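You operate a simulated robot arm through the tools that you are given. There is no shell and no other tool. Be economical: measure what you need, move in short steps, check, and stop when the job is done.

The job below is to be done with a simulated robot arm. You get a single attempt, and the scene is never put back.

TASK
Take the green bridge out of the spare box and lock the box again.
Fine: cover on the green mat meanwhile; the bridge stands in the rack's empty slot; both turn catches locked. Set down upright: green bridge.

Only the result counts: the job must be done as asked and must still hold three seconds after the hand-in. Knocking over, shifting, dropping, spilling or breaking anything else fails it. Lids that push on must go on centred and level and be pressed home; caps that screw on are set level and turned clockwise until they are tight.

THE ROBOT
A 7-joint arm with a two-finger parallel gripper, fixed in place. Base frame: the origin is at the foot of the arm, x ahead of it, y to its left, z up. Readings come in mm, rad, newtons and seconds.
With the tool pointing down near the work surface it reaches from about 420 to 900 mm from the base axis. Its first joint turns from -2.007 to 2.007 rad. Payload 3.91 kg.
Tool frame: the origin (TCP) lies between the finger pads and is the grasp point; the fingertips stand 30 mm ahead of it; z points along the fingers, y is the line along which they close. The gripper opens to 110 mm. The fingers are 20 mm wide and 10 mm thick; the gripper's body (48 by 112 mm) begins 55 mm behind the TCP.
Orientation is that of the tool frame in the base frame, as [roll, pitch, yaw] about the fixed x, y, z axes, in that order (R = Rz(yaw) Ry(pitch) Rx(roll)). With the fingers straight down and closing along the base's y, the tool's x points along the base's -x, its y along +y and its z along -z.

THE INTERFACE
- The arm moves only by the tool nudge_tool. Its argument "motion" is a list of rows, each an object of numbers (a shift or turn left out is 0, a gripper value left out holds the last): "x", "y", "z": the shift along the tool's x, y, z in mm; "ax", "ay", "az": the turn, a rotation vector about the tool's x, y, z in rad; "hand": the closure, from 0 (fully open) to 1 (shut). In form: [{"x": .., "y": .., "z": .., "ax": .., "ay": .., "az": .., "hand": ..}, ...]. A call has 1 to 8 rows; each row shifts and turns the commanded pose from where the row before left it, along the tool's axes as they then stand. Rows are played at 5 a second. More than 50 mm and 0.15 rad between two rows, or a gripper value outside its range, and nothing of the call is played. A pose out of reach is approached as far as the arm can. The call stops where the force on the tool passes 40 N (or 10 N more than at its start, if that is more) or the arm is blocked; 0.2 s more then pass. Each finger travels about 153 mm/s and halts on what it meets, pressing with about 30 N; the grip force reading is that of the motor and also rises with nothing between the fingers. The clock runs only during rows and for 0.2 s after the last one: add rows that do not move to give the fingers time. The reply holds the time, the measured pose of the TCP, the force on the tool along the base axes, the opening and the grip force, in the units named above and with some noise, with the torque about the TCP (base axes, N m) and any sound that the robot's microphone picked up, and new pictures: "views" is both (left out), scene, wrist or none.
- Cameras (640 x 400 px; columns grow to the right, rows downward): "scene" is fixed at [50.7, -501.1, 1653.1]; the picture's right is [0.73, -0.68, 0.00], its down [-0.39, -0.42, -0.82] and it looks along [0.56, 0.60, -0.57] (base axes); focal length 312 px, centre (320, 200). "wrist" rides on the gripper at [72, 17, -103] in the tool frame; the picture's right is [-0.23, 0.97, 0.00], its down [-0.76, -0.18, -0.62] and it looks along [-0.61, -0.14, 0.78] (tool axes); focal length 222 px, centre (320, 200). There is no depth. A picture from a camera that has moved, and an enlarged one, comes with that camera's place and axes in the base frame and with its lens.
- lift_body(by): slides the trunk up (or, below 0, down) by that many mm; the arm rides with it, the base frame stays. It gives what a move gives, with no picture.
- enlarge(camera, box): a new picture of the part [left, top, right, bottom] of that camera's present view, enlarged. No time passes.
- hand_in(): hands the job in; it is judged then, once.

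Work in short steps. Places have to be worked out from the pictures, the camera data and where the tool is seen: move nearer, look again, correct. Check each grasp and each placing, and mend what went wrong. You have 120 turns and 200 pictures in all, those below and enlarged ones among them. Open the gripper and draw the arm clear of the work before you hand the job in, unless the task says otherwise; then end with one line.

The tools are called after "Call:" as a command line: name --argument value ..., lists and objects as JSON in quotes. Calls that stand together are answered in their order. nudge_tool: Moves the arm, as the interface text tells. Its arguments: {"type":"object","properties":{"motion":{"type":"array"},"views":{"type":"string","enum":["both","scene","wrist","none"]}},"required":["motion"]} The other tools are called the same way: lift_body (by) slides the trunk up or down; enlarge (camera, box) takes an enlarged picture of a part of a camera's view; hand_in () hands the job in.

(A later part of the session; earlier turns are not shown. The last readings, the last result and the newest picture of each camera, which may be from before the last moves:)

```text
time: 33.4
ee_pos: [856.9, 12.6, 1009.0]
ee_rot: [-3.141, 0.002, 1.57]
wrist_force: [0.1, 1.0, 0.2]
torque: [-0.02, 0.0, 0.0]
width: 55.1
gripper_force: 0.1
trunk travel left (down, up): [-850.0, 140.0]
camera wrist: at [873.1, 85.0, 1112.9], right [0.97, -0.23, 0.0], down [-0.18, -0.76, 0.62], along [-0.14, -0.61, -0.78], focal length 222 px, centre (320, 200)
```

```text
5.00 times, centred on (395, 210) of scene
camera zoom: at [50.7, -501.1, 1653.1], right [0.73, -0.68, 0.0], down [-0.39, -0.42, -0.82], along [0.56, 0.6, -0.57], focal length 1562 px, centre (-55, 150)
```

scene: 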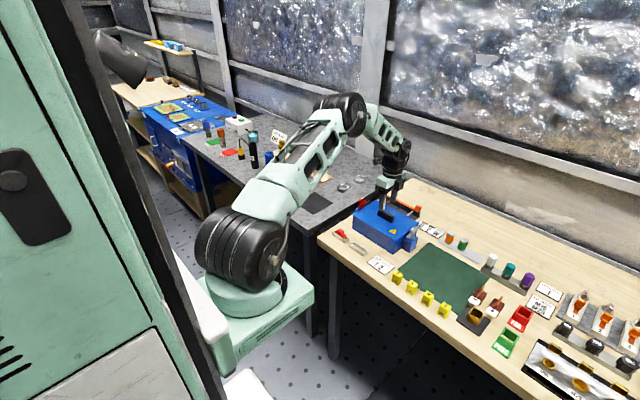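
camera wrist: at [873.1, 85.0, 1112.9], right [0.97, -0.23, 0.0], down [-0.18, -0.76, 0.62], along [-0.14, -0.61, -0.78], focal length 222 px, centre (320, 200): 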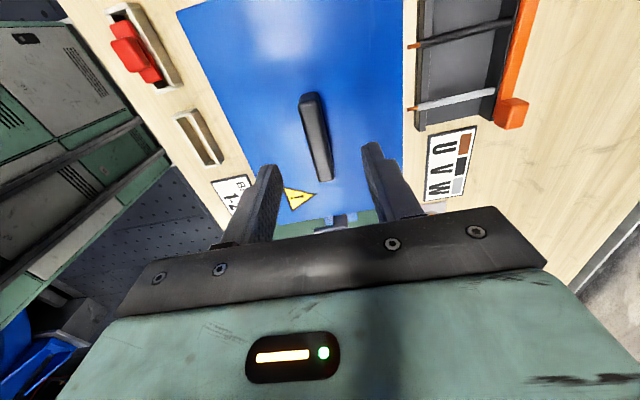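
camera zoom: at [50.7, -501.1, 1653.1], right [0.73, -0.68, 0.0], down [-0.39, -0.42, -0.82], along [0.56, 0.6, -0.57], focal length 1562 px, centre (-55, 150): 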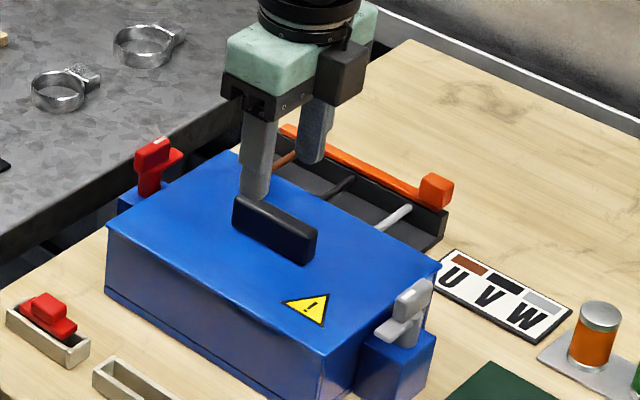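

I'll lower onto the handle and close.

Call:
nudge_tool --motion '[{"y": -2, "z": 27}, {"z": 27}, {"hand": 0.7}, {"hand": 1}, {}, {}]'

Call:
enlarge --camera "wrist" --box '[200, 50, 440, 200]'

Call:
enlarge --camera "scene" --box '[350, 170, 440, 250]'

```text
time: 34.8
ee_pos: [855.4, 12.0, 954.8]
ee_rot: [-3.141, 0.0, 1.572]
wrist_force: [0.9, 1.0, 2.7]
torque: [0.29, 0.47, -0.05]
width: 15.7
gripper_force: 30.1
trunk travel left (down, up): [-850.0, 140.0]
camera wrist: at [871.2, 85.3, 1059.0], right [0.97, -0.23, 0.0], down [-0.18, -0.76, 0.62], along [-0.14, -0.61, -0.78], focal length 222 px, centre (320, 200)
```

scene: 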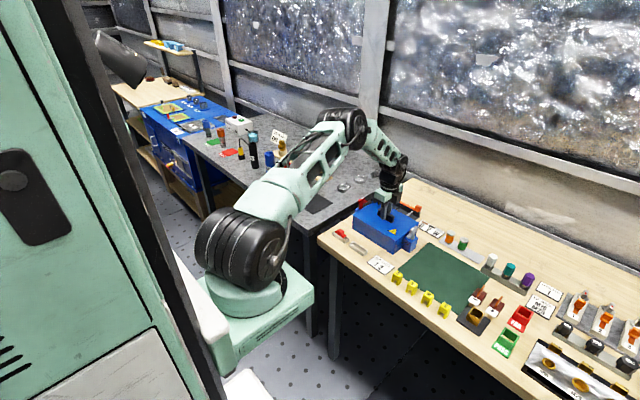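
wrist: 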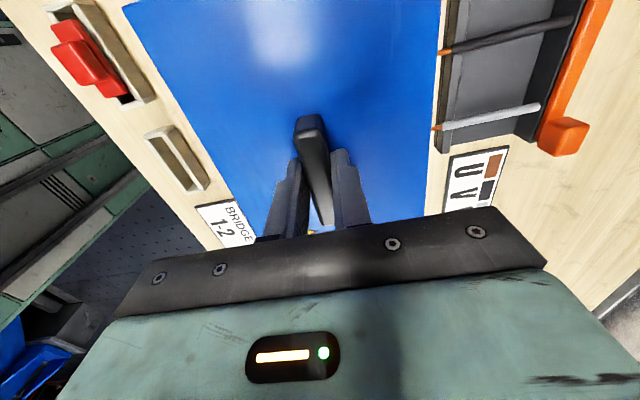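

```text
2.67 times, centred on (320, 125) of wrist
camera zoom: at [871.2, 85.3, 1059.0], right [0.97, -0.23, 0.0], down [-0.18, -0.76, 0.62], along [-0.14, -0.61, -0.78], focal length 592 px, centre (320, 400)
```

zoom: 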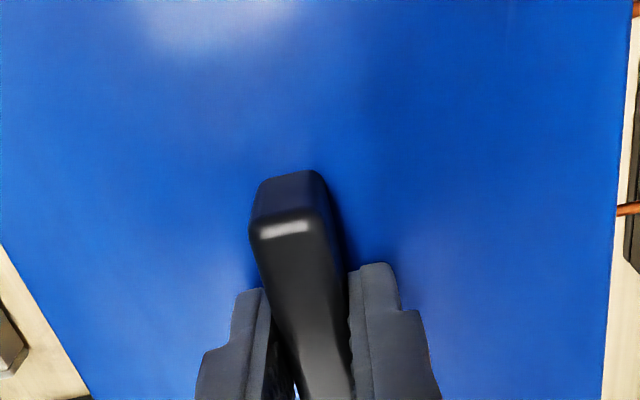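

```text
5.00 times, centred on (395, 210) of scene
camera zoom: at [50.7, -501.1, 1653.1], right [0.73, -0.68, 0.0], down [-0.39, -0.42, -0.82], along [0.56, 0.6, -0.57], focal length 1562 px, centre (-55, 150)
```

zoom: 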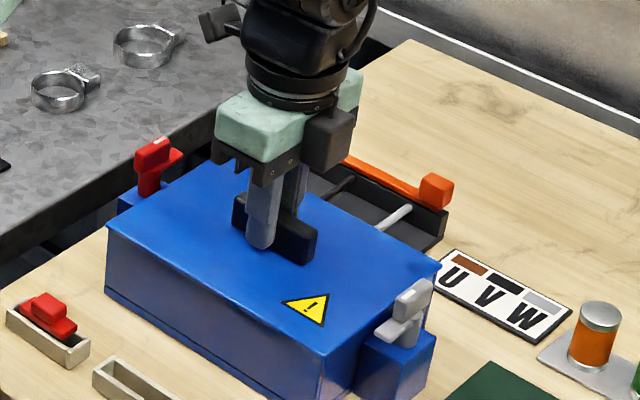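

Firm grip on the handle; grasp pose noted at (855.4, 12.0, 954.8). I'll lift 30 mm straight up and look.

Call:
nudge_tool --motion '[{"z": -3}, {"z": -7}, {"z": -10}, {"z": -10}, {}]' --views "scene"

Call:
enlarge --camera "scene" --box '[345, 170, 435, 255]'

```text
time: 36.0
ee_pos: [851.7, 11.0, 984.3]
ee_rot: [-3.14, 0.001, 1.574]
wrist_force: [-0.2, 0.5, -3.5]
torque: [0.01, 0.04, 0.04]
width: 15.9
gripper_force: 29.7
trunk travel left (down, up): [-850.0, 140.0]
```

scene: 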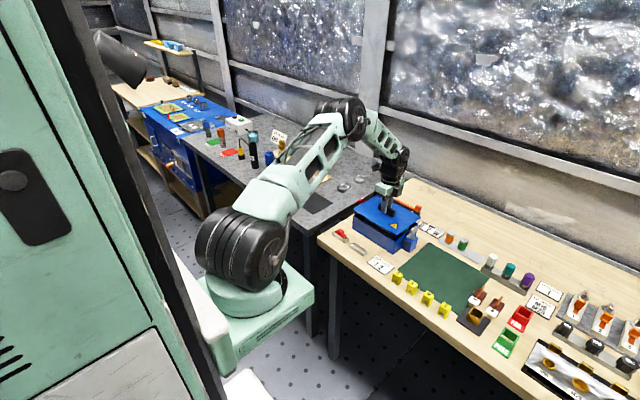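

```text
4.71 times, centred on (390, 212) of scene
camera zoom: at [50.7, -501.1, 1653.1], right [0.73, -0.68, 0.0], down [-0.39, -0.42, -0.82], along [0.56, 0.6, -0.57], focal length 1470 px, centre (-9, 141)
```

zoom: 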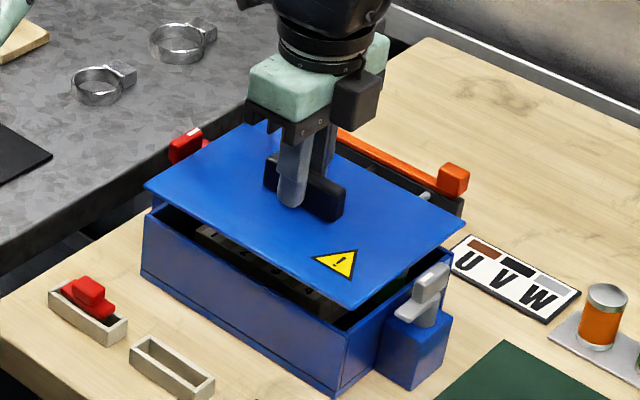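

The cover is a thin light plate, held level. The mat centre works out at about (820,-258). I'll raise it and carry it over the mat.

Call:
nudge_tool --motion '[{"z": -25}, {"z": -25}, {"x": -45, "y": -6}, {"x": -45, "y": -6}, {"x": -45, "y": -6}, {"x": -45, "y": -6}, {"x": -45, "y": -6}, {"x": -45, "y": -6}]' --views "none"

Call:
nudge_tool --motion '[{"z": 30}, {"z": 30}, {}]'

Call:
enlarge --camera "scene" --box '[380, 200, 530, 350]'

```text
time: 37.8
ee_pos: [817.1, -260.7, 1035.5]
ee_rot: [3.141, 0.001, 1.572]
wrist_force: [0.1, 1.1, -4.6]
torque: [-0.04, 0.04, 0.04]
width: 15.7
gripper_force: 30.1
trunk travel left (down, up): [-850.0, 140.0]
```

```text
time: 38.6
ee_pos: [815.8, -260.0, 978.3]
ee_rot: [-3.141, 0.0, 1.573]
wrist_force: [-0.9, 0.0, -3.0]
torque: [0.03, 0.04, 0.02]
width: 15.7
gripper_force: 30.2
trunk travel left (down, up): [-850.0, 140.0]
camera wrist: at [832.4, -186.8, 1081.3], right [0.97, -0.23, 0.0], down [-0.18, -0.76, 0.62], along [-0.14, -0.61, -0.78], focal length 222 px, centre (320, 200)
```

scene: 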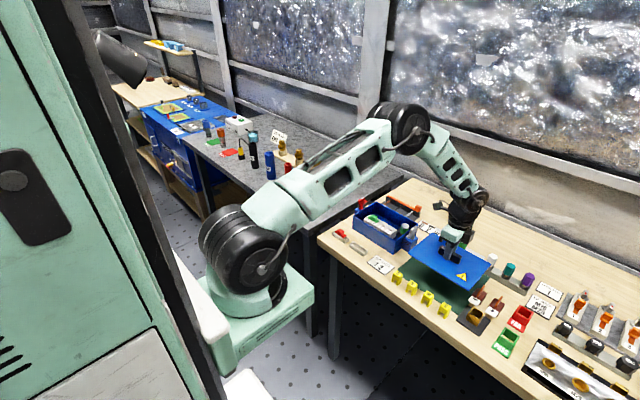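
wrist: 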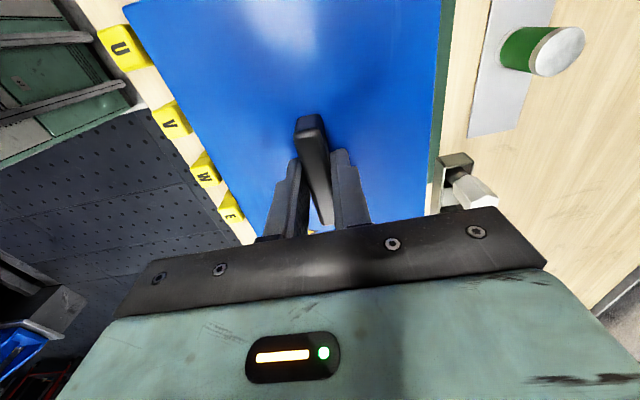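

```text
2.67 times, centred on (455, 275) of scene
camera zoom: at [50.7, -501.1, 1653.1], right [0.73, -0.68, 0.0], down [-0.39, -0.42, -0.82], along [0.56, 0.6, -0.57], focal length 833 px, centre (-40, 0)
```

zoom: 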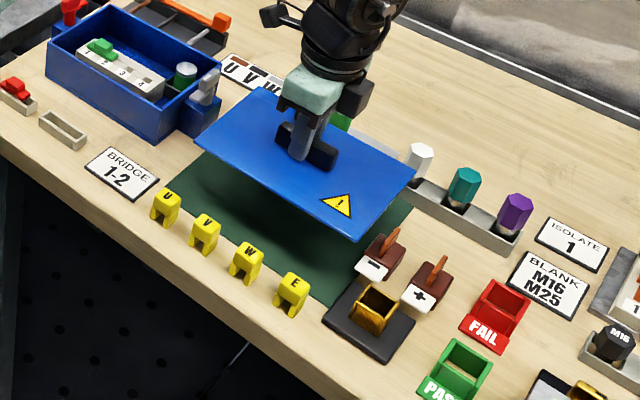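

Comparing corners, the cover fits the mat with a small margin. I'll shift +3 mm y and +10 mm x to centre it, then lower.

Call:
nudge_tool --motion '[{"x": 3, "y": 10}, {"z": 25}, {"z": 25}, {"z": 15}, {}]'

Call:
enlarge --camera "scene" --box '[380, 200, 530, 350]'

```text
time: 39.8
ee_pos: [825.5, -257.9, 910.9]
ee_rot: [3.141, -0.001, 1.571]
wrist_force: [-0.5, 0.0, -4.3]
torque: [0.02, 0.02, -0.03]
width: 15.8
gripper_force: 30.2
trunk travel left (down, up): [-850.0, 140.0]
camera wrist: at [841.8, -184.0, 1014.1], right [0.97, -0.23, 0.0], down [-0.18, -0.76, 0.62], along [-0.14, -0.61, -0.78], focal length 222 px, centre (320, 200)
```

scene: 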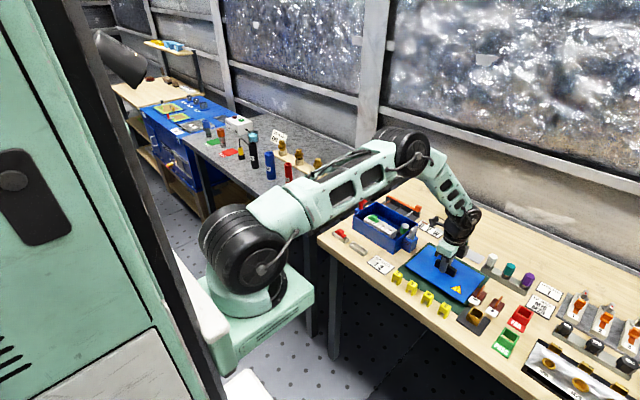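
wrist: 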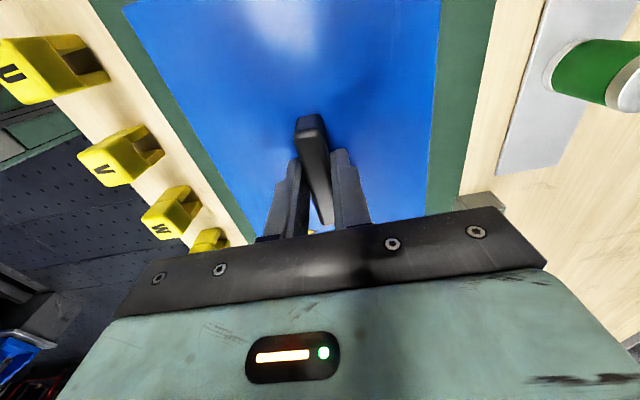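

```text
2.67 times, centred on (455, 275) of scene
camera zoom: at [50.7, -501.1, 1653.1], right [0.73, -0.68, 0.0], down [-0.39, -0.42, -0.82], along [0.56, 0.6, -0.57], focal length 833 px, centre (-40, 0)
```

zoom: 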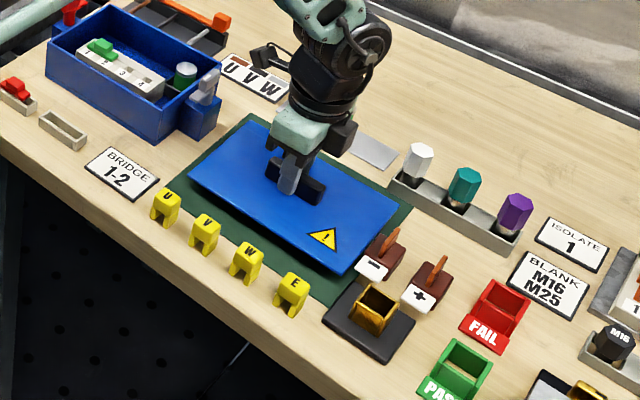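

It sits well within the mat outline and is almost down. I'll lower until contact.

Call:
nudge_tool --motion '[{"z": 5}, {"z": 4}, {"z": 3}, {}]' --views "none"

Call:
nudge_tool --motion '[{"z": 2}, {"z": 2}, {}]' --views "scene"

Call:
enlarge --camera "scene" --box '[410, 230, 500, 320]'

```text
time: 40.8
ee_pos: [825.9, -256.9, 897.8]
ee_rot: [-3.141, -0.001, 1.573]
wrist_force: [0.9, 0.5, -4.8]
torque: [0.0, 0.0, 0.0]
width: 15.7
gripper_force: 29.4
trunk travel left (down, up): [-850.0, 140.0]
```

```text
time: 41.6
ee_pos: [826.0, -256.7, 896.3]
ee_rot: [3.14, 0.003, 1.571]
wrist_force: [-12.4, -2.8, 26.8]
torque: [0.77, 0.52, -0.04]
width: 15.4
gripper_force: 30.5
trunk travel left (down, up): [-850.0, 140.0]
```

scene: 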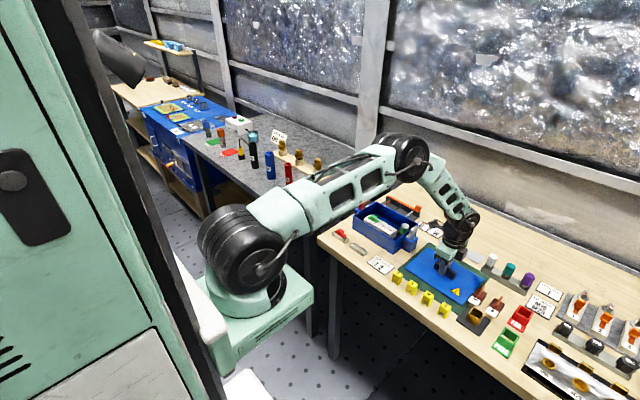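

```text
4.44 times, centred on (455, 275) of scene
camera zoom: at [50.7, -501.1, 1653.1], right [0.73, -0.68, 0.0], down [-0.39, -0.42, -0.82], along [0.56, 0.6, -0.57], focal length 1388 px, centre (-280, -133)
```

zoom: 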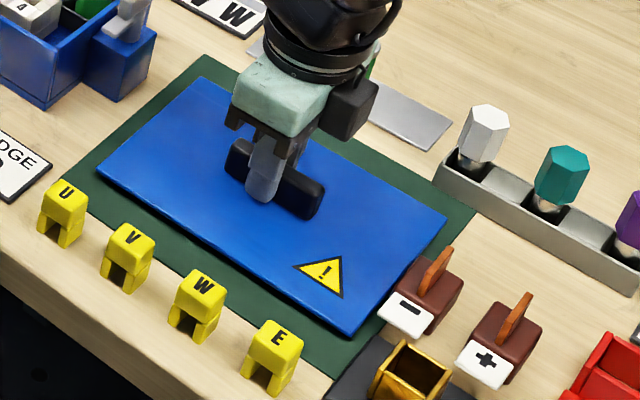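

Contact at 26 N; the cover rests flat on the mat. I'll ease off, open and rise, then go look into the box.

Call:
nudge_tool --motion '[{"z": -1}, {"hand": 0.65}, {}, {"z": -40}, {"z": -40}, {"x": 40, "z": -30}, {"x": 45}, {"x": 45}]' --views "none"

Call:
nudge_tool --motion '[{"x": 45}, {"x": 45}, {"x": 45}, {}]'

Call:
enlarge --camera "wrist" --box '[160, 0, 480, 200]'

Call:
enlarge --camera "scene" --box '[320, 180, 440, 260]'

```text
time: 43.4
ee_pos: [828.4, -126.1, 1005.6]
ee_rot: [-3.142, 0.001, 1.568]
wrist_force: [-0.5, -0.3, 0.1]
torque: [0.05, 0.01, -0.01]
width: 38.5
gripper_force: 0.0
trunk travel left (down, up): [-850.0, 140.0]
```

```text
time: 44.4
ee_pos: [829.4, 9.5, 1004.5]
ee_rot: [-3.141, 0.0, 1.57]
wrist_force: [-0.4, 0.0, 0.4]
torque: [-0.02, -0.02, -0.03]
width: 38.4
gripper_force: 0.1
trunk travel left (down, up): [-850.0, 140.0]
camera wrist: at [845.2, 82.2, 1108.5], right [0.97, -0.23, 0.0], down [-0.18, -0.76, 0.62], along [-0.14, -0.61, -0.78], focal length 222 px, centre (320, 200)
```

scene: 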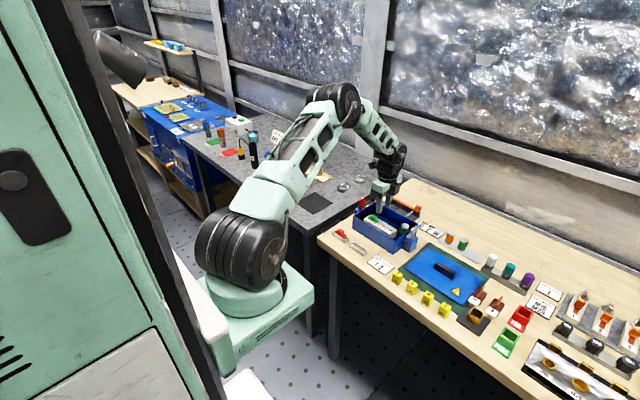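
wrist: 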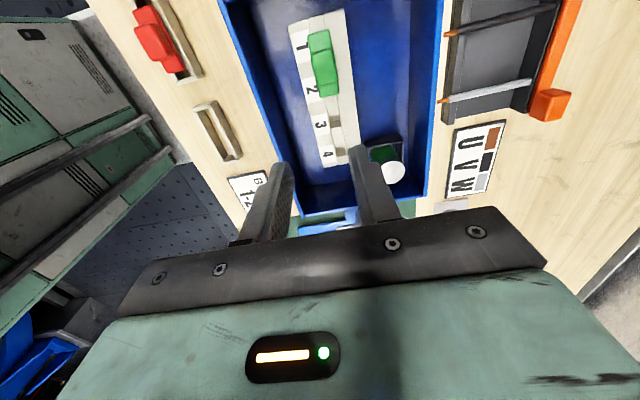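

```text
2.00 times, centred on (320, 100) of wrist
camera zoom: at [845.2, 82.2, 1108.5], right [0.97, -0.23, 0.0], down [-0.18, -0.76, 0.62], along [-0.14, -0.61, -0.78], focal length 444 px, centre (320, 400)
```

zoom: 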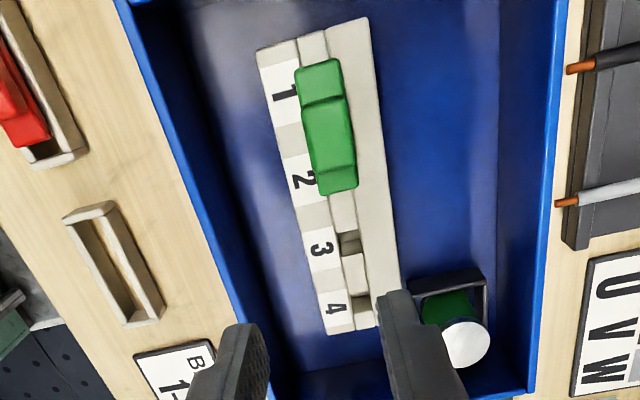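

```text
5.00 times, centred on (380, 220) of scene
camera zoom: at [50.7, -501.1, 1653.1], right [0.73, -0.68, 0.0], down [-0.39, -0.42, -0.82], along [0.56, 0.6, -0.57], focal length 1562 px, centre (20, 100)
```

zoom: 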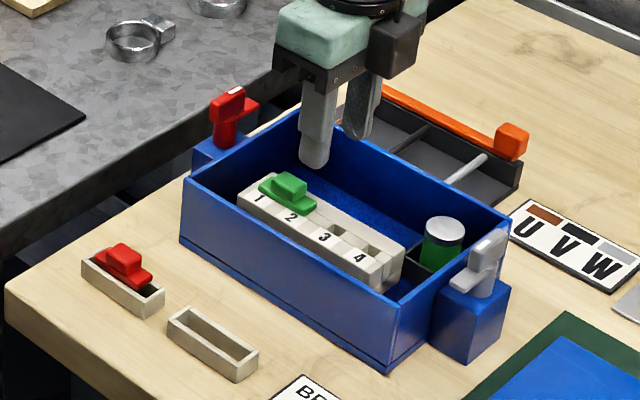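

The green bridge sits in the strip at slots 1–2, with a small grip block on top, near (843,57). The rack trays are parallel to it. I'll move over it and look.

Call:
nudge_tool --motion '[{"x": 47, "y": 13}, {"z": 35}, {}]' --views "wrist"

Call:
enlarge --camera "wrist" --box '[240, 80, 400, 180]'

Call:
enlarge --camera "scene" --box '[350, 190, 410, 230]'

```text
time: 45.2
ee_pos: [841.5, 56.9, 971.6]
ee_rot: [3.14, 0.001, 1.572]
wrist_force: [0.1, -0.7, -0.3]
torque: [0.04, -0.01, -0.01]
width: 38.5
gripper_force: 0.0
trunk travel left (down, up): [-850.0, 140.0]
camera wrist: at [857.4, 131.4, 1076.7], right [0.97, -0.23, 0.0], down [-0.18, -0.76, 0.62], along [-0.14, -0.61, -0.78], focal length 222 px, centre (320, 200)
```

wrist: 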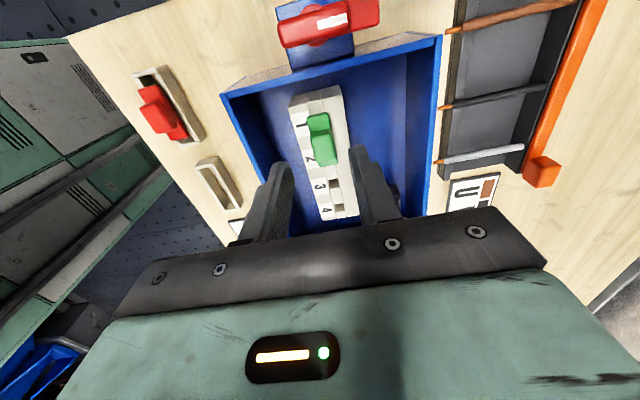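

```text
4.00 times, centred on (320, 130) of wrist
camera zoom: at [857.4, 131.4, 1076.7], right [0.97, -0.23, 0.0], down [-0.18, -0.76, 0.62], along [-0.14, -0.61, -0.78], focal length 888 px, centre (320, 480)
```

zoom: 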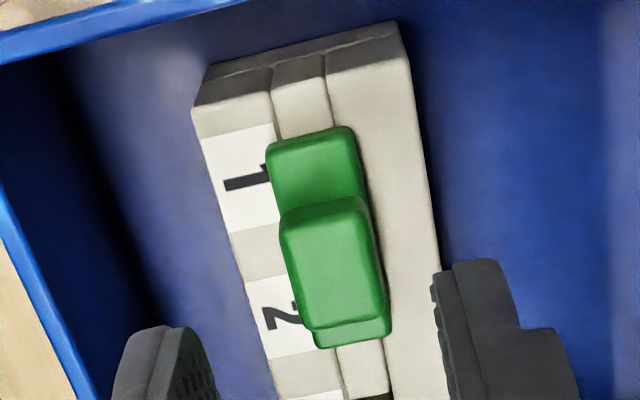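

```text
10.00 times, centred on (380, 210) of scene
camera zoom: at [50.7, -501.1, 1653.1], right [0.73, -0.68, 0.0], down [-0.39, -0.42, -0.82], along [0.56, 0.6, -0.57], focal length 3124 px, centre (-280, 100)
```

zoom: 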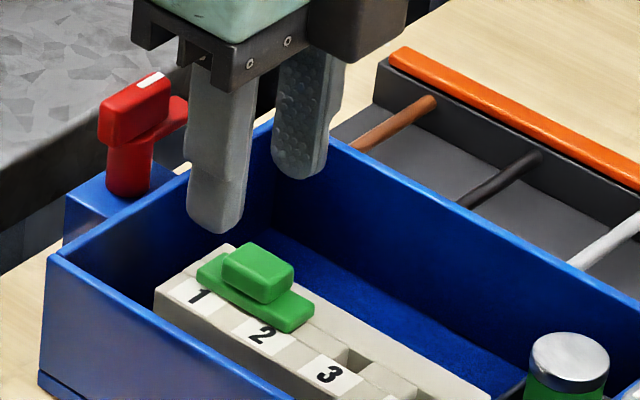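

Grip block near (843,58). I'll lower the fingertips around it stepwise.

Call:
nudge_tool --motion '[{"x": 1, "y": 1, "z": 20}, {"z": 12}, {}]' --views "wrist"

Call:
enlarge --camera "wrist" --box '[240, 90, 400, 190]'

Call:
enlarge --camera "scene" --box '[350, 190, 410, 230]'

```text
time: 46.0
ee_pos: [841.3, 55.4, 941.2]
ee_rot: [-3.141, 0.0, 1.572]
wrist_force: [-0.1, 0.2, 0.7]
torque: [0.03, -0.03, 0.0]
width: 38.6
gripper_force: 0.1
trunk travel left (down, up): [-850.0, 140.0]
camera wrist: at [858.0, 129.6, 1045.2], right [0.97, -0.23, 0.0], down [-0.18, -0.76, 0.62], along [-0.14, -0.61, -0.78], focal length 222 px, centre (320, 200)
```

wrist: 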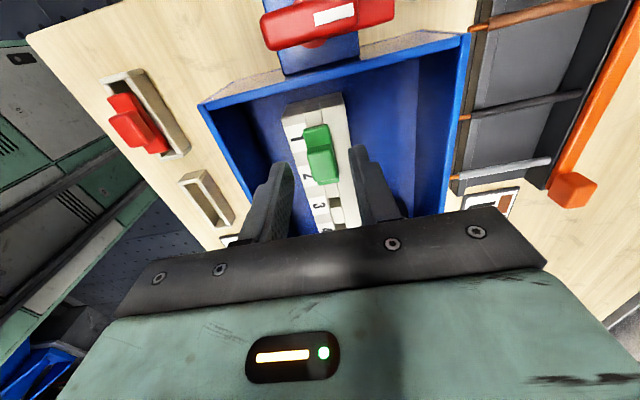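

```text
4.00 times, centred on (320, 140) of wrist
camera zoom: at [858.0, 129.6, 1045.2], right [0.97, -0.23, 0.0], down [-0.18, -0.76, 0.62], along [-0.14, -0.61, -0.78], focal length 888 px, centre (320, 440)
```

zoom: 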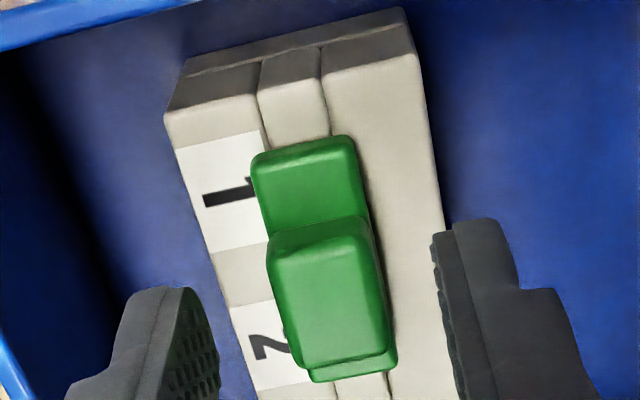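

```text
10.00 times, centred on (380, 210) of scene
camera zoom: at [50.7, -501.1, 1653.1], right [0.73, -0.68, 0.0], down [-0.39, -0.42, -0.82], along [0.56, 0.6, -0.57], focal length 3124 px, centre (-280, 100)
```

zoom: 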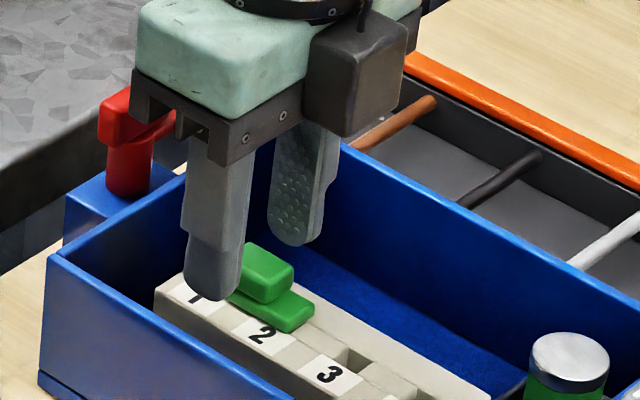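

The fingertips are level with the top of the grip block and centred. I'll lower 8 mm more and close.

Call:
nudge_tool --motion '[{"z": 8}, {"hand": 0.8}, {"hand": 1.0}, {}, {}]' --views "wrist"

Call:
enlarge --camera "wrist" --box '[240, 90, 400, 190]'

Call:
enlarge --camera "scene" --box '[350, 190, 410, 230]'

```text
time: 47.2
ee_pos: [842.1, 56.6, 932.4]
ee_rot: [-3.141, 0.0, 1.572]
wrist_force: [1.9, 0.4, 1.2]
torque: [0.0, 0.01, -0.02]
width: 16.7
gripper_force: 30.2
trunk travel left (down, up): [-850.0, 140.0]
camera wrist: at [858.1, 129.5, 1036.5], right [0.97, -0.23, 0.0], down [-0.18, -0.76, 0.62], along [-0.14, -0.61, -0.78], focal length 222 px, centre (320, 200)
```

wrist: 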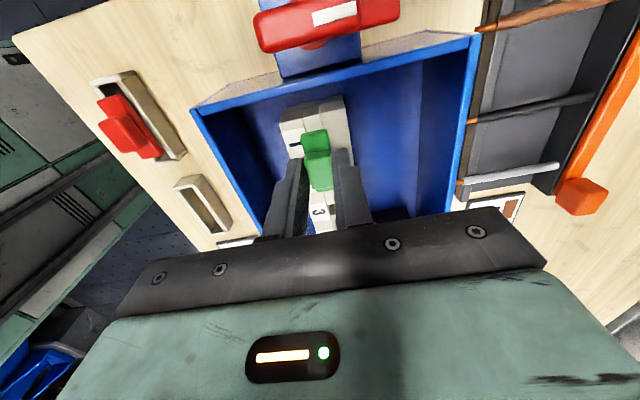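

```text
4.00 times, centred on (320, 140) of wrist
camera zoom: at [858.1, 129.5, 1036.5], right [0.97, -0.23, 0.0], down [-0.18, -0.76, 0.62], along [-0.14, -0.61, -0.78], focal length 888 px, centre (320, 440)
```

zoom: 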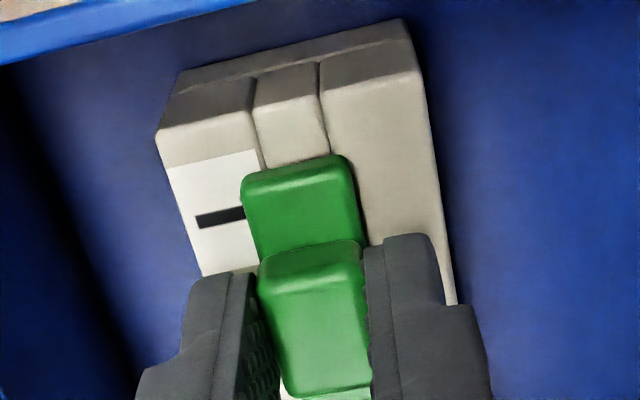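

```text
10.00 times, centred on (380, 210) of scene
camera zoom: at [50.7, -501.1, 1653.1], right [0.73, -0.68, 0.0], down [-0.39, -0.42, -0.82], along [0.56, 0.6, -0.57], focal length 3124 px, centre (-280, 100)
```

zoom: 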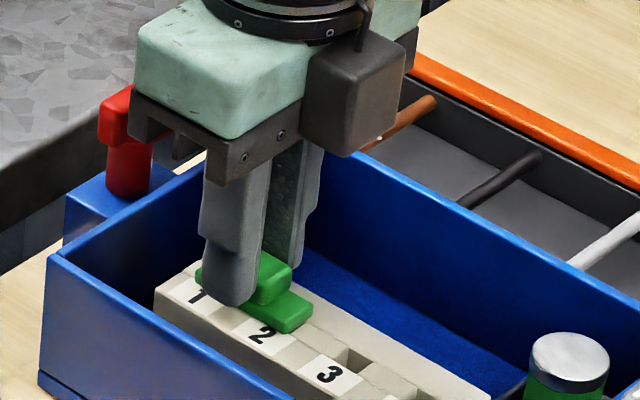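

Gripped at 16.7 mm. I'll pull straight up.

Call:
nudge_tool --motion '[{"z": -3}, {"z": -4}, {"z": -6}, {"z": -15}, {"z": -25}, {"z": -25}, {}]' --views "both"

Call:
enlarge --camera "scene" --box '[350, 170, 425, 220]'

Call:
enlarge --camera "wrist" --box '[80, 50, 400, 250]'

```text
time: 48.8
ee_pos: [841.6, 57.5, 1007.2]
ee_rot: [-3.141, -0.001, 1.574]
wrist_force: [-0.7, -0.1, -0.8]
torque: [0.0, 0.02, -0.01]
width: 16.3
gripper_force: 29.9
trunk travel left (down, up): [-850.0, 140.0]
camera wrist: at [858.8, 130.8, 1110.9], right [0.97, -0.23, 0.0], down [-0.18, -0.76, 0.62], along [-0.14, -0.61, -0.78], focal length 222 px, centre (320, 200)
```

scene: 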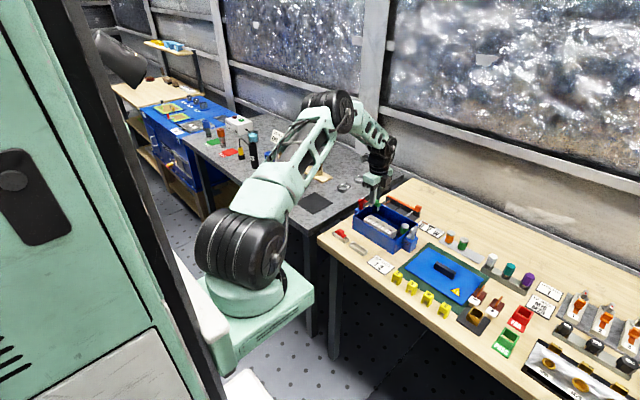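
wrist: 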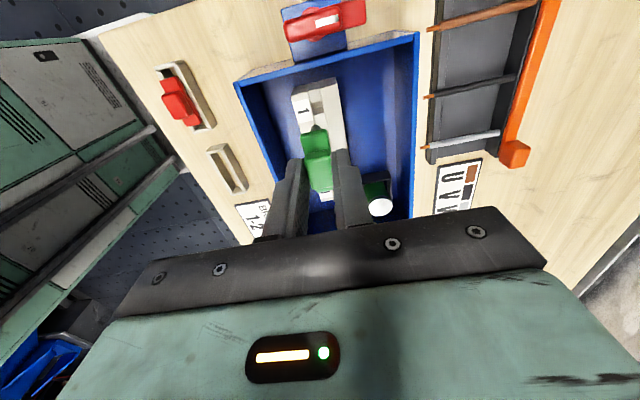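

```text
8.00 times, centred on (388, 195) of scene
camera zoom: at [50.7, -501.1, 1653.1], right [0.73, -0.68, 0.0], down [-0.39, -0.42, -0.82], along [0.56, 0.6, -0.57], focal length 2499 px, centre (-220, 240)
```

zoom: 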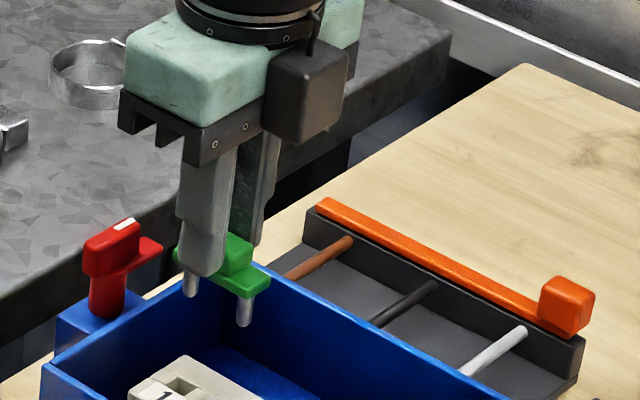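

```text
2.00 times, centred on (240, 150) of wrist
camera zoom: at [858.8, 130.8, 1110.9], right [0.97, -0.23, 0.0], down [-0.18, -0.76, 0.62], along [-0.14, -0.61, -0.78], focal length 444 px, centre (480, 300)
```

zoom: 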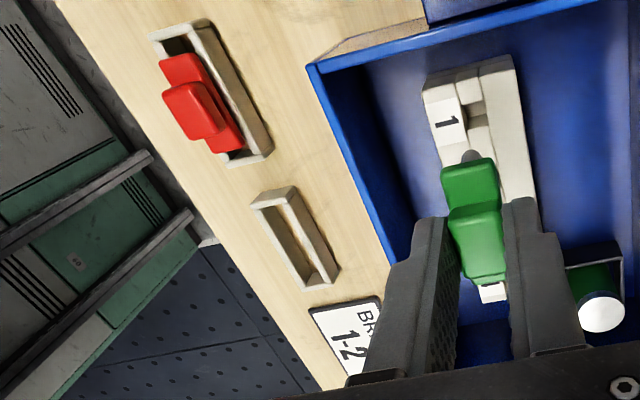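

The bridge is out, with two metal legs below. The empty tray centre triangulates to (710.5,13.5), rim z≈861, long axis along y. I'll carry the bridge over it and stop above the rim.

Call:
nudge_tool --motion '[{"x": -14, "y": -44}, {"x": -15, "y": -44}, {"x": -15, "y": -43}, {"z": 30}, {"z": 30}, {}]'

Call:
enlarge --camera "scene" --box '[320, 210, 395, 260]'

Call:
enlarge --camera "wrist" --box '[240, 50, 400, 210]'

```text
time: 50.2
ee_pos: [712.2, 12.2, 951.8]
ee_rot: [3.14, 0.0, 1.57]
wrist_force: [0.4, 0.3, 0.2]
torque: [0.03, 0.03, 0.02]
width: 16.6
gripper_force: 30.6
trunk travel left (down, up): [-850.0, 140.0]
camera wrist: at [728.6, 86.2, 1056.0], right [0.97, -0.23, 0.0], down [-0.18, -0.76, 0.62], along [-0.14, -0.61, -0.78], focal length 222 px, centre (320, 200)
```

scene: 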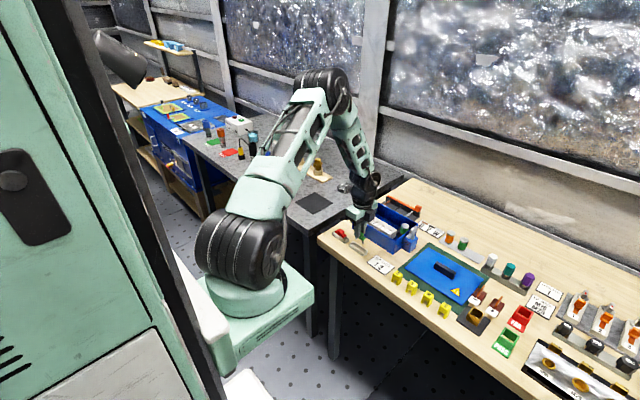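
wrist: 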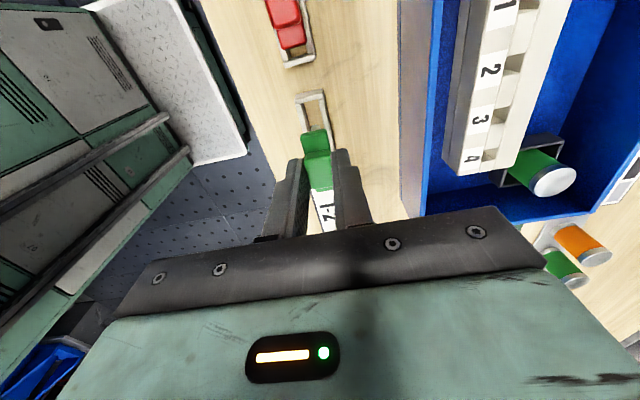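

```text
8.00 times, centred on (358, 235) of scene
camera zoom: at [50.7, -501.1, 1653.1], right [0.73, -0.68, 0.0], down [-0.39, -0.42, -0.82], along [0.56, 0.6, -0.57], focal length 2499 px, centre (20, -80)
```

zoom: 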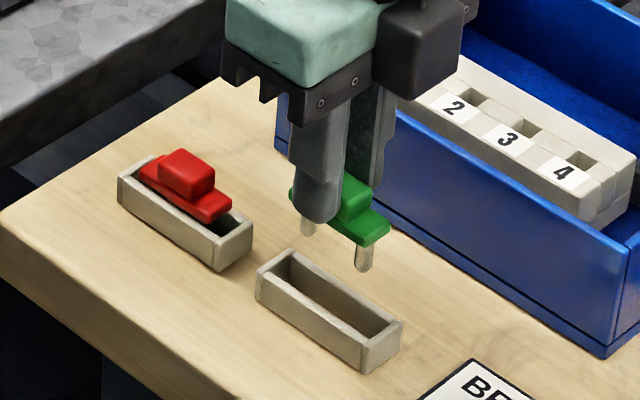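

```text
2.50 times, centred on (320, 130) of wrist
camera zoom: at [728.6, 86.2, 1056.0], right [0.97, -0.23, 0.0], down [-0.18, -0.76, 0.62], along [-0.14, -0.61, -0.78], focal length 555 px, centre (320, 375)
```

zoom: 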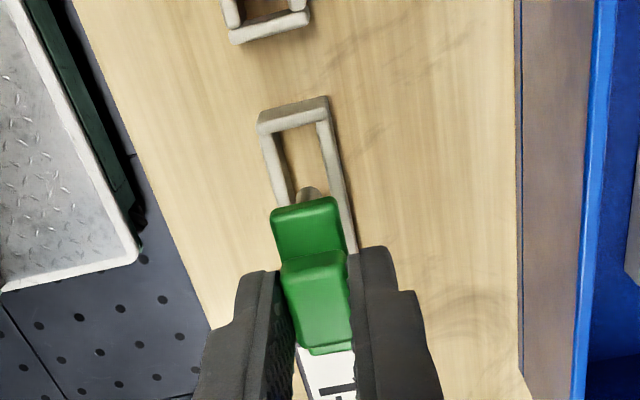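

The projection of the legs lands in the tray; x needs about -2 mm and y +1 mm. I'll correct and lower to just above the rim.

Call:
nudge_tool --motion '[{"x": 1, "y": -2}, {"z": 15}, {"z": 12}, {}]'

Call:
enlarge --camera "scene" --box '[320, 210, 395, 260]'

Call:
enlarge --camera "wrist" --box '[240, 50, 400, 210]'

```text
time: 51.2
ee_pos: [709.3, 13.3, 922.6]
ee_rot: [-3.141, 0.0, 1.571]
wrist_force: [-0.6, -0.5, -0.5]
torque: [-0.03, 0.01, 0.0]
width: 16.6
gripper_force: 29.7
trunk travel left (down, up): [-850.0, 140.0]
camera wrist: at [725.7, 87.3, 1027.0], right [0.97, -0.23, 0.0], down [-0.18, -0.76, 0.62], along [-0.14, -0.61, -0.78], focal length 222 px, centre (320, 200)
```

scene: 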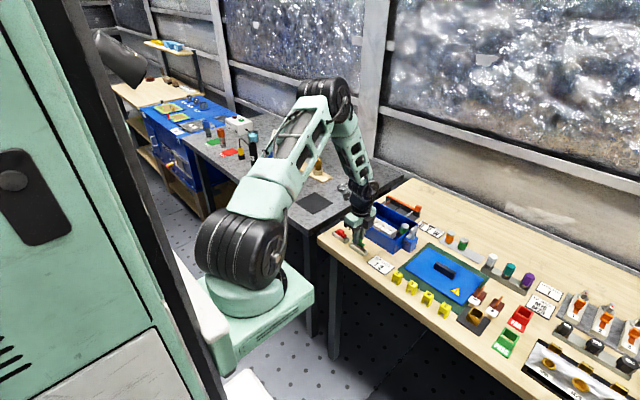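
wrist: 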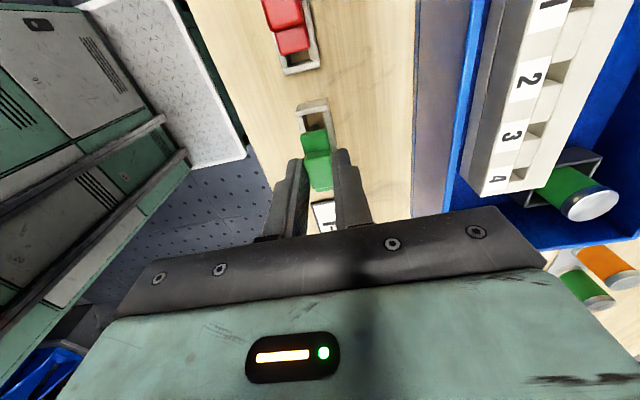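

```text
8.00 times, centred on (358, 235) of scene
camera zoom: at [50.7, -501.1, 1653.1], right [0.73, -0.68, 0.0], down [-0.39, -0.42, -0.82], along [0.56, 0.6, -0.57], focal length 2499 px, centre (20, -80)
```

zoom: 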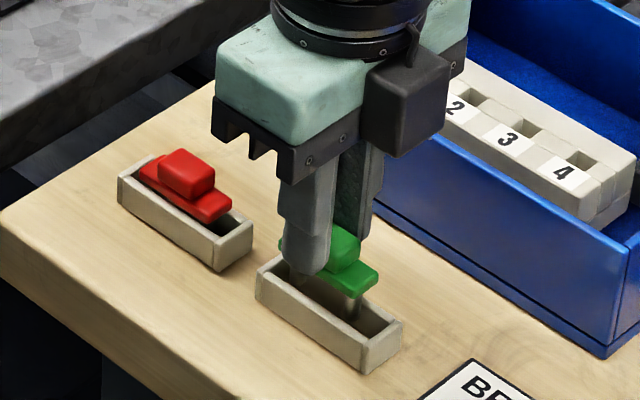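

```text
2.50 times, centred on (320, 130) of wrist
camera zoom: at [725.7, 87.3, 1027.0], right [0.97, -0.23, 0.0], down [-0.18, -0.76, 0.62], along [-0.14, -0.61, -0.78], focal length 555 px, centre (320, 375)
```

zoom: 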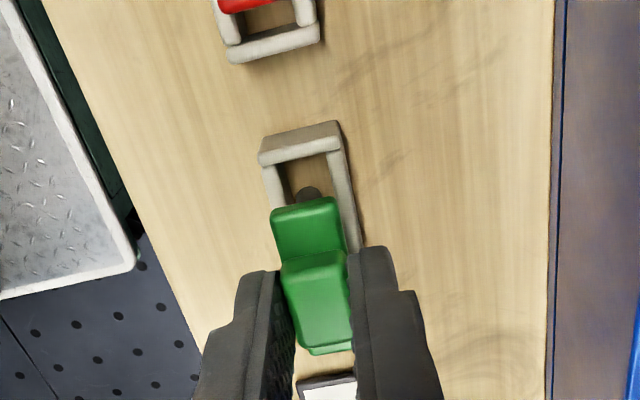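

Aligned: the leg is centred in the tray opening. I'll lower until contact.

Call:
nudge_tool --motion '[{"z": 6}, {"z": 5}, {"z": 4}, {}]' --views "none"

Call:
nudge_tool --motion '[{"z": 2}, {"z": 2}, {}]' --views "scene"

Call:
enlarge --camera "scene" --box '[320, 210, 395, 260]'

```text
time: 52.2
ee_pos: [708.4, 14.3, 908.8]
ee_rot: [3.14, 0.0, 1.57]
wrist_force: [-2.3, -1.0, 12.1]
torque: [-0.08, 0.16, 0.02]
width: 16.9
gripper_force: 30.1
trunk travel left (down, up): [-850.0, 140.0]
```

```text
time: 52.8
ee_pos: [711.6, 14.7, 907.8]
ee_rot: [3.135, -0.002, 1.571]
wrist_force: [-5.2, -0.5, 21.9]
torque: [-0.13, 0.28, -0.02]
width: 16.8
gripper_force: 30.1
trunk travel left (down, up): [-850.0, 140.0]
stopped in row 3: the force on the tool passed its limit at 44 N (the readings are from after the stop); the commanded pose is now the measured one
```

scene: 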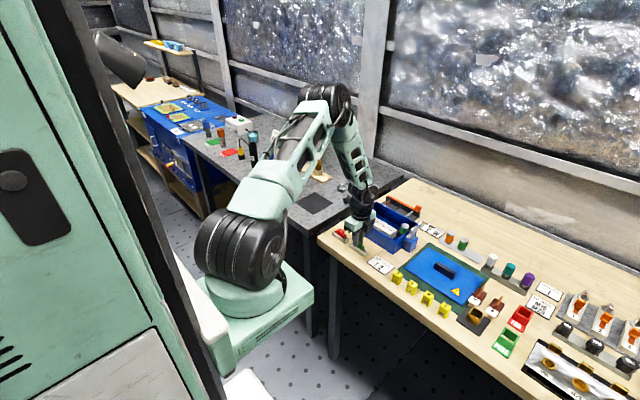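

```text
8.00 times, centred on (358, 235) of scene
camera zoom: at [50.7, -501.1, 1653.1], right [0.73, -0.68, 0.0], down [-0.39, -0.42, -0.82], along [0.56, 0.6, -0.57], focal length 2499 px, centre (20, -80)
```

zoom: 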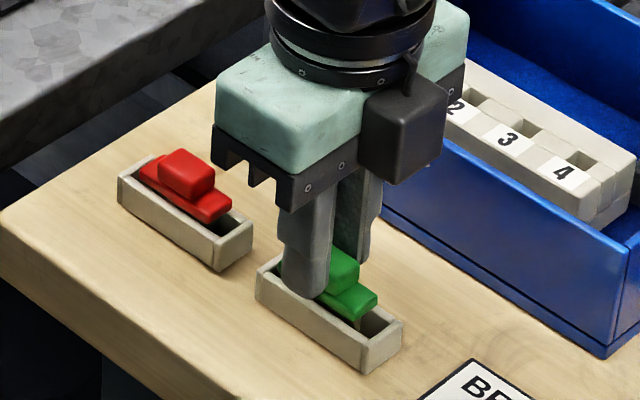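

It touched down at TCP z≈908 and looks like the red one in its tray. I'll check with the wrist view before releasing.

Call:
nudge_tool --motion '[{"z": -0.8}, {}]' --views "wrist"

Call:
enlarge --camera "wrist" --box '[220, 0, 420, 200]'

```text
time: 53.4
ee_pos: [711.6, 14.3, 907.5]
ee_rot: [3.137, -0.002, 1.571]
wrist_force: [1.9, 0.2, 17.4]
torque: [0.01, -0.11, 0.02]
width: 16.8
gripper_force: 30.0
trunk travel left (down, up): [-850.0, 140.0]
camera wrist: at [726.4, 87.4, 1011.9], right [0.97, -0.23, 0.01], down [-0.18, -0.76, 0.62], along [-0.14, -0.61, -0.78], focal length 222 px, centre (320, 200)
```

wrist: 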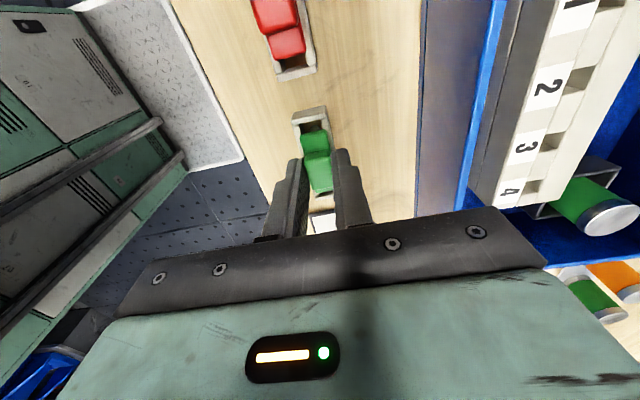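

```text
2.00 times, centred on (320, 100) of wrist
camera zoom: at [726.4, 87.4, 1011.9], right [0.97, -0.23, 0.01], down [-0.18, -0.76, 0.62], along [-0.14, -0.61, -0.78], focal length 444 px, centre (320, 400)
```

zoom: 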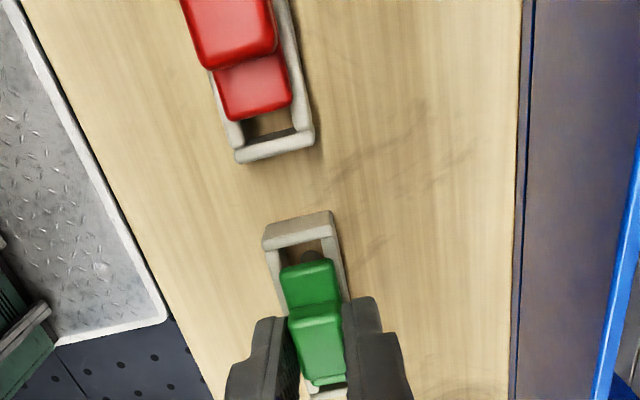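

The legs are inside the tray with margin. I'll ease off, open and retreat upward.

Call:
nudge_tool --motion '[{"z": -0.8}, {"hand": 0.75}, {"hand": 0.65}, {}, {"z": -15}, {"z": -40}, {"z": -40}, {}]'

Call:
enlarge --camera "scene" --box '[320, 210, 395, 260]'

Call:
enlarge --camera "wrist" --box '[200, 20, 420, 200]'

```text
time: 55.2
ee_pos: [708.8, 14.1, 1001.5]
ee_rot: [3.14, -0.003, 1.571]
wrist_force: [1.4, 1.2, 1.0]
torque: [0.0, -0.01, 0.01]
width: 38.4
gripper_force: 0.0
trunk travel left (down, up): [-850.0, 140.0]
camera wrist: at [724.6, 87.3, 1106.0], right [0.97, -0.23, 0.0], down [-0.18, -0.76, 0.62], along [-0.14, -0.61, -0.78], focal length 222 px, centre (320, 200)
```

scene: 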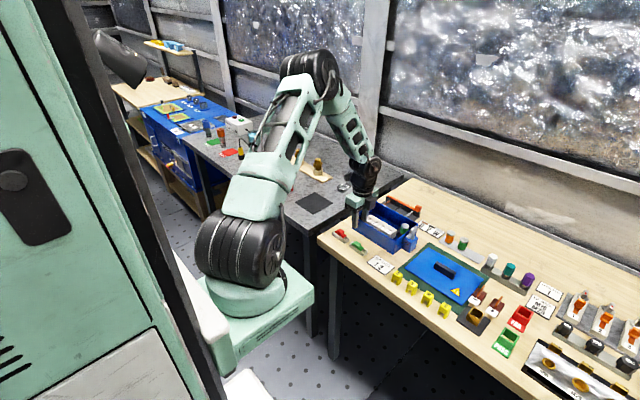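
wrist: 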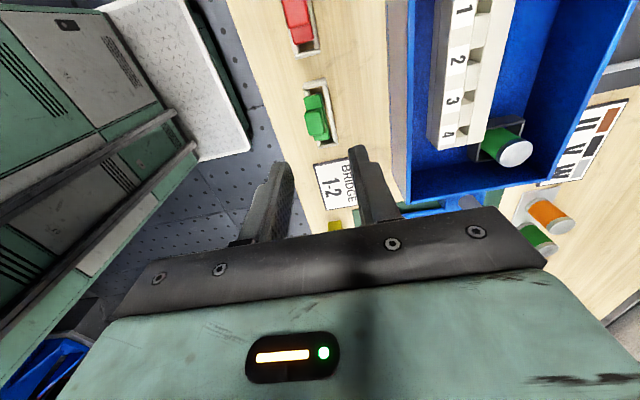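

```text
8.00 times, centred on (358, 235) of scene
camera zoom: at [50.7, -501.1, 1653.1], right [0.73, -0.68, 0.0], down [-0.39, -0.42, -0.82], along [0.56, 0.6, -0.57], focal length 2499 px, centre (20, -80)
```

zoom: 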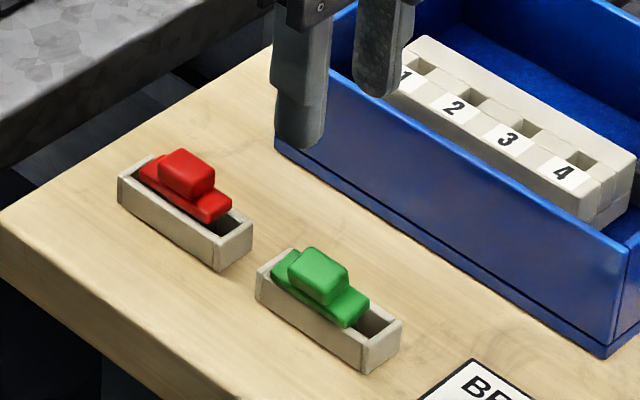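

```text
2.22 times, centred on (310, 110) of wrist
camera zoom: at [724.6, 87.3, 1106.0], right [0.97, -0.23, 0.0], down [-0.18, -0.76, 0.62], along [-0.14, -0.61, -0.78], focal length 494 px, centre (342, 400)
```

zoom: 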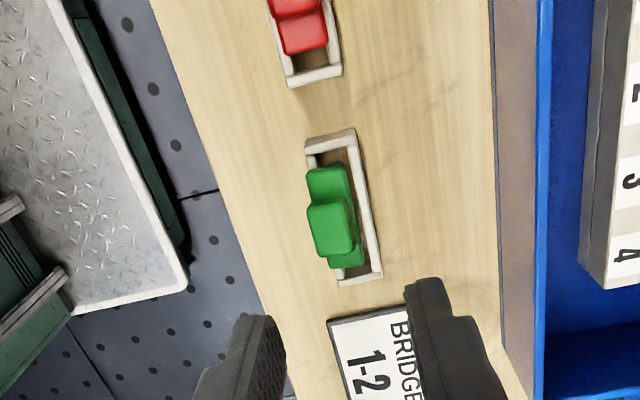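

The bridge sits in the tray; I'll zoom in to compare its tilt with the red one.

Call:
enlarge --camera "scene" --box '[330, 223, 374, 258]'

Call:
enlarge --camera "wrist" --box '[270, 0, 370, 150]'

```text
11.43 times, centred on (352, 240) of scene
camera zoom: at [50.7, -501.1, 1653.1], right [0.73, -0.68, 0.0], down [-0.39, -0.42, -0.82], along [0.56, 0.6, -0.57], focal length 3570 px, centre (-46, -263)
```

zoom: 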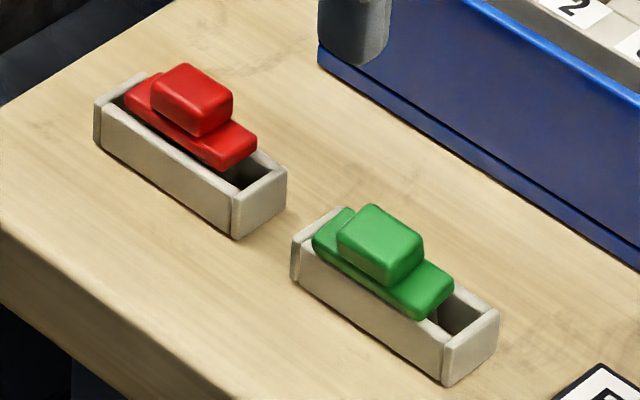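

```text
2.67 times, centred on (320, 75) of wrist
camera zoom: at [724.6, 87.3, 1106.0], right [0.97, -0.23, 0.0], down [-0.18, -0.76, 0.62], along [-0.14, -0.61, -0.78], focal length 592 px, centre (320, 533)
```

zoom: 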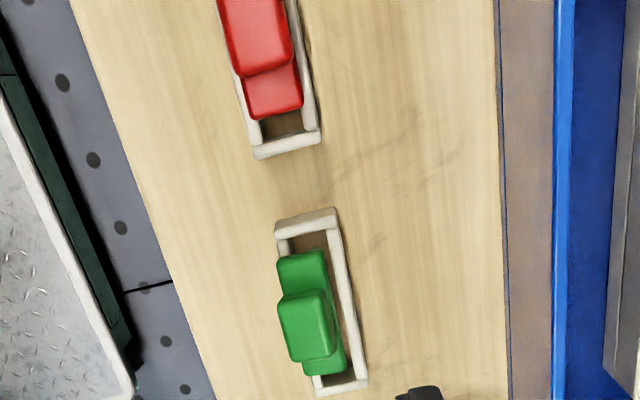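

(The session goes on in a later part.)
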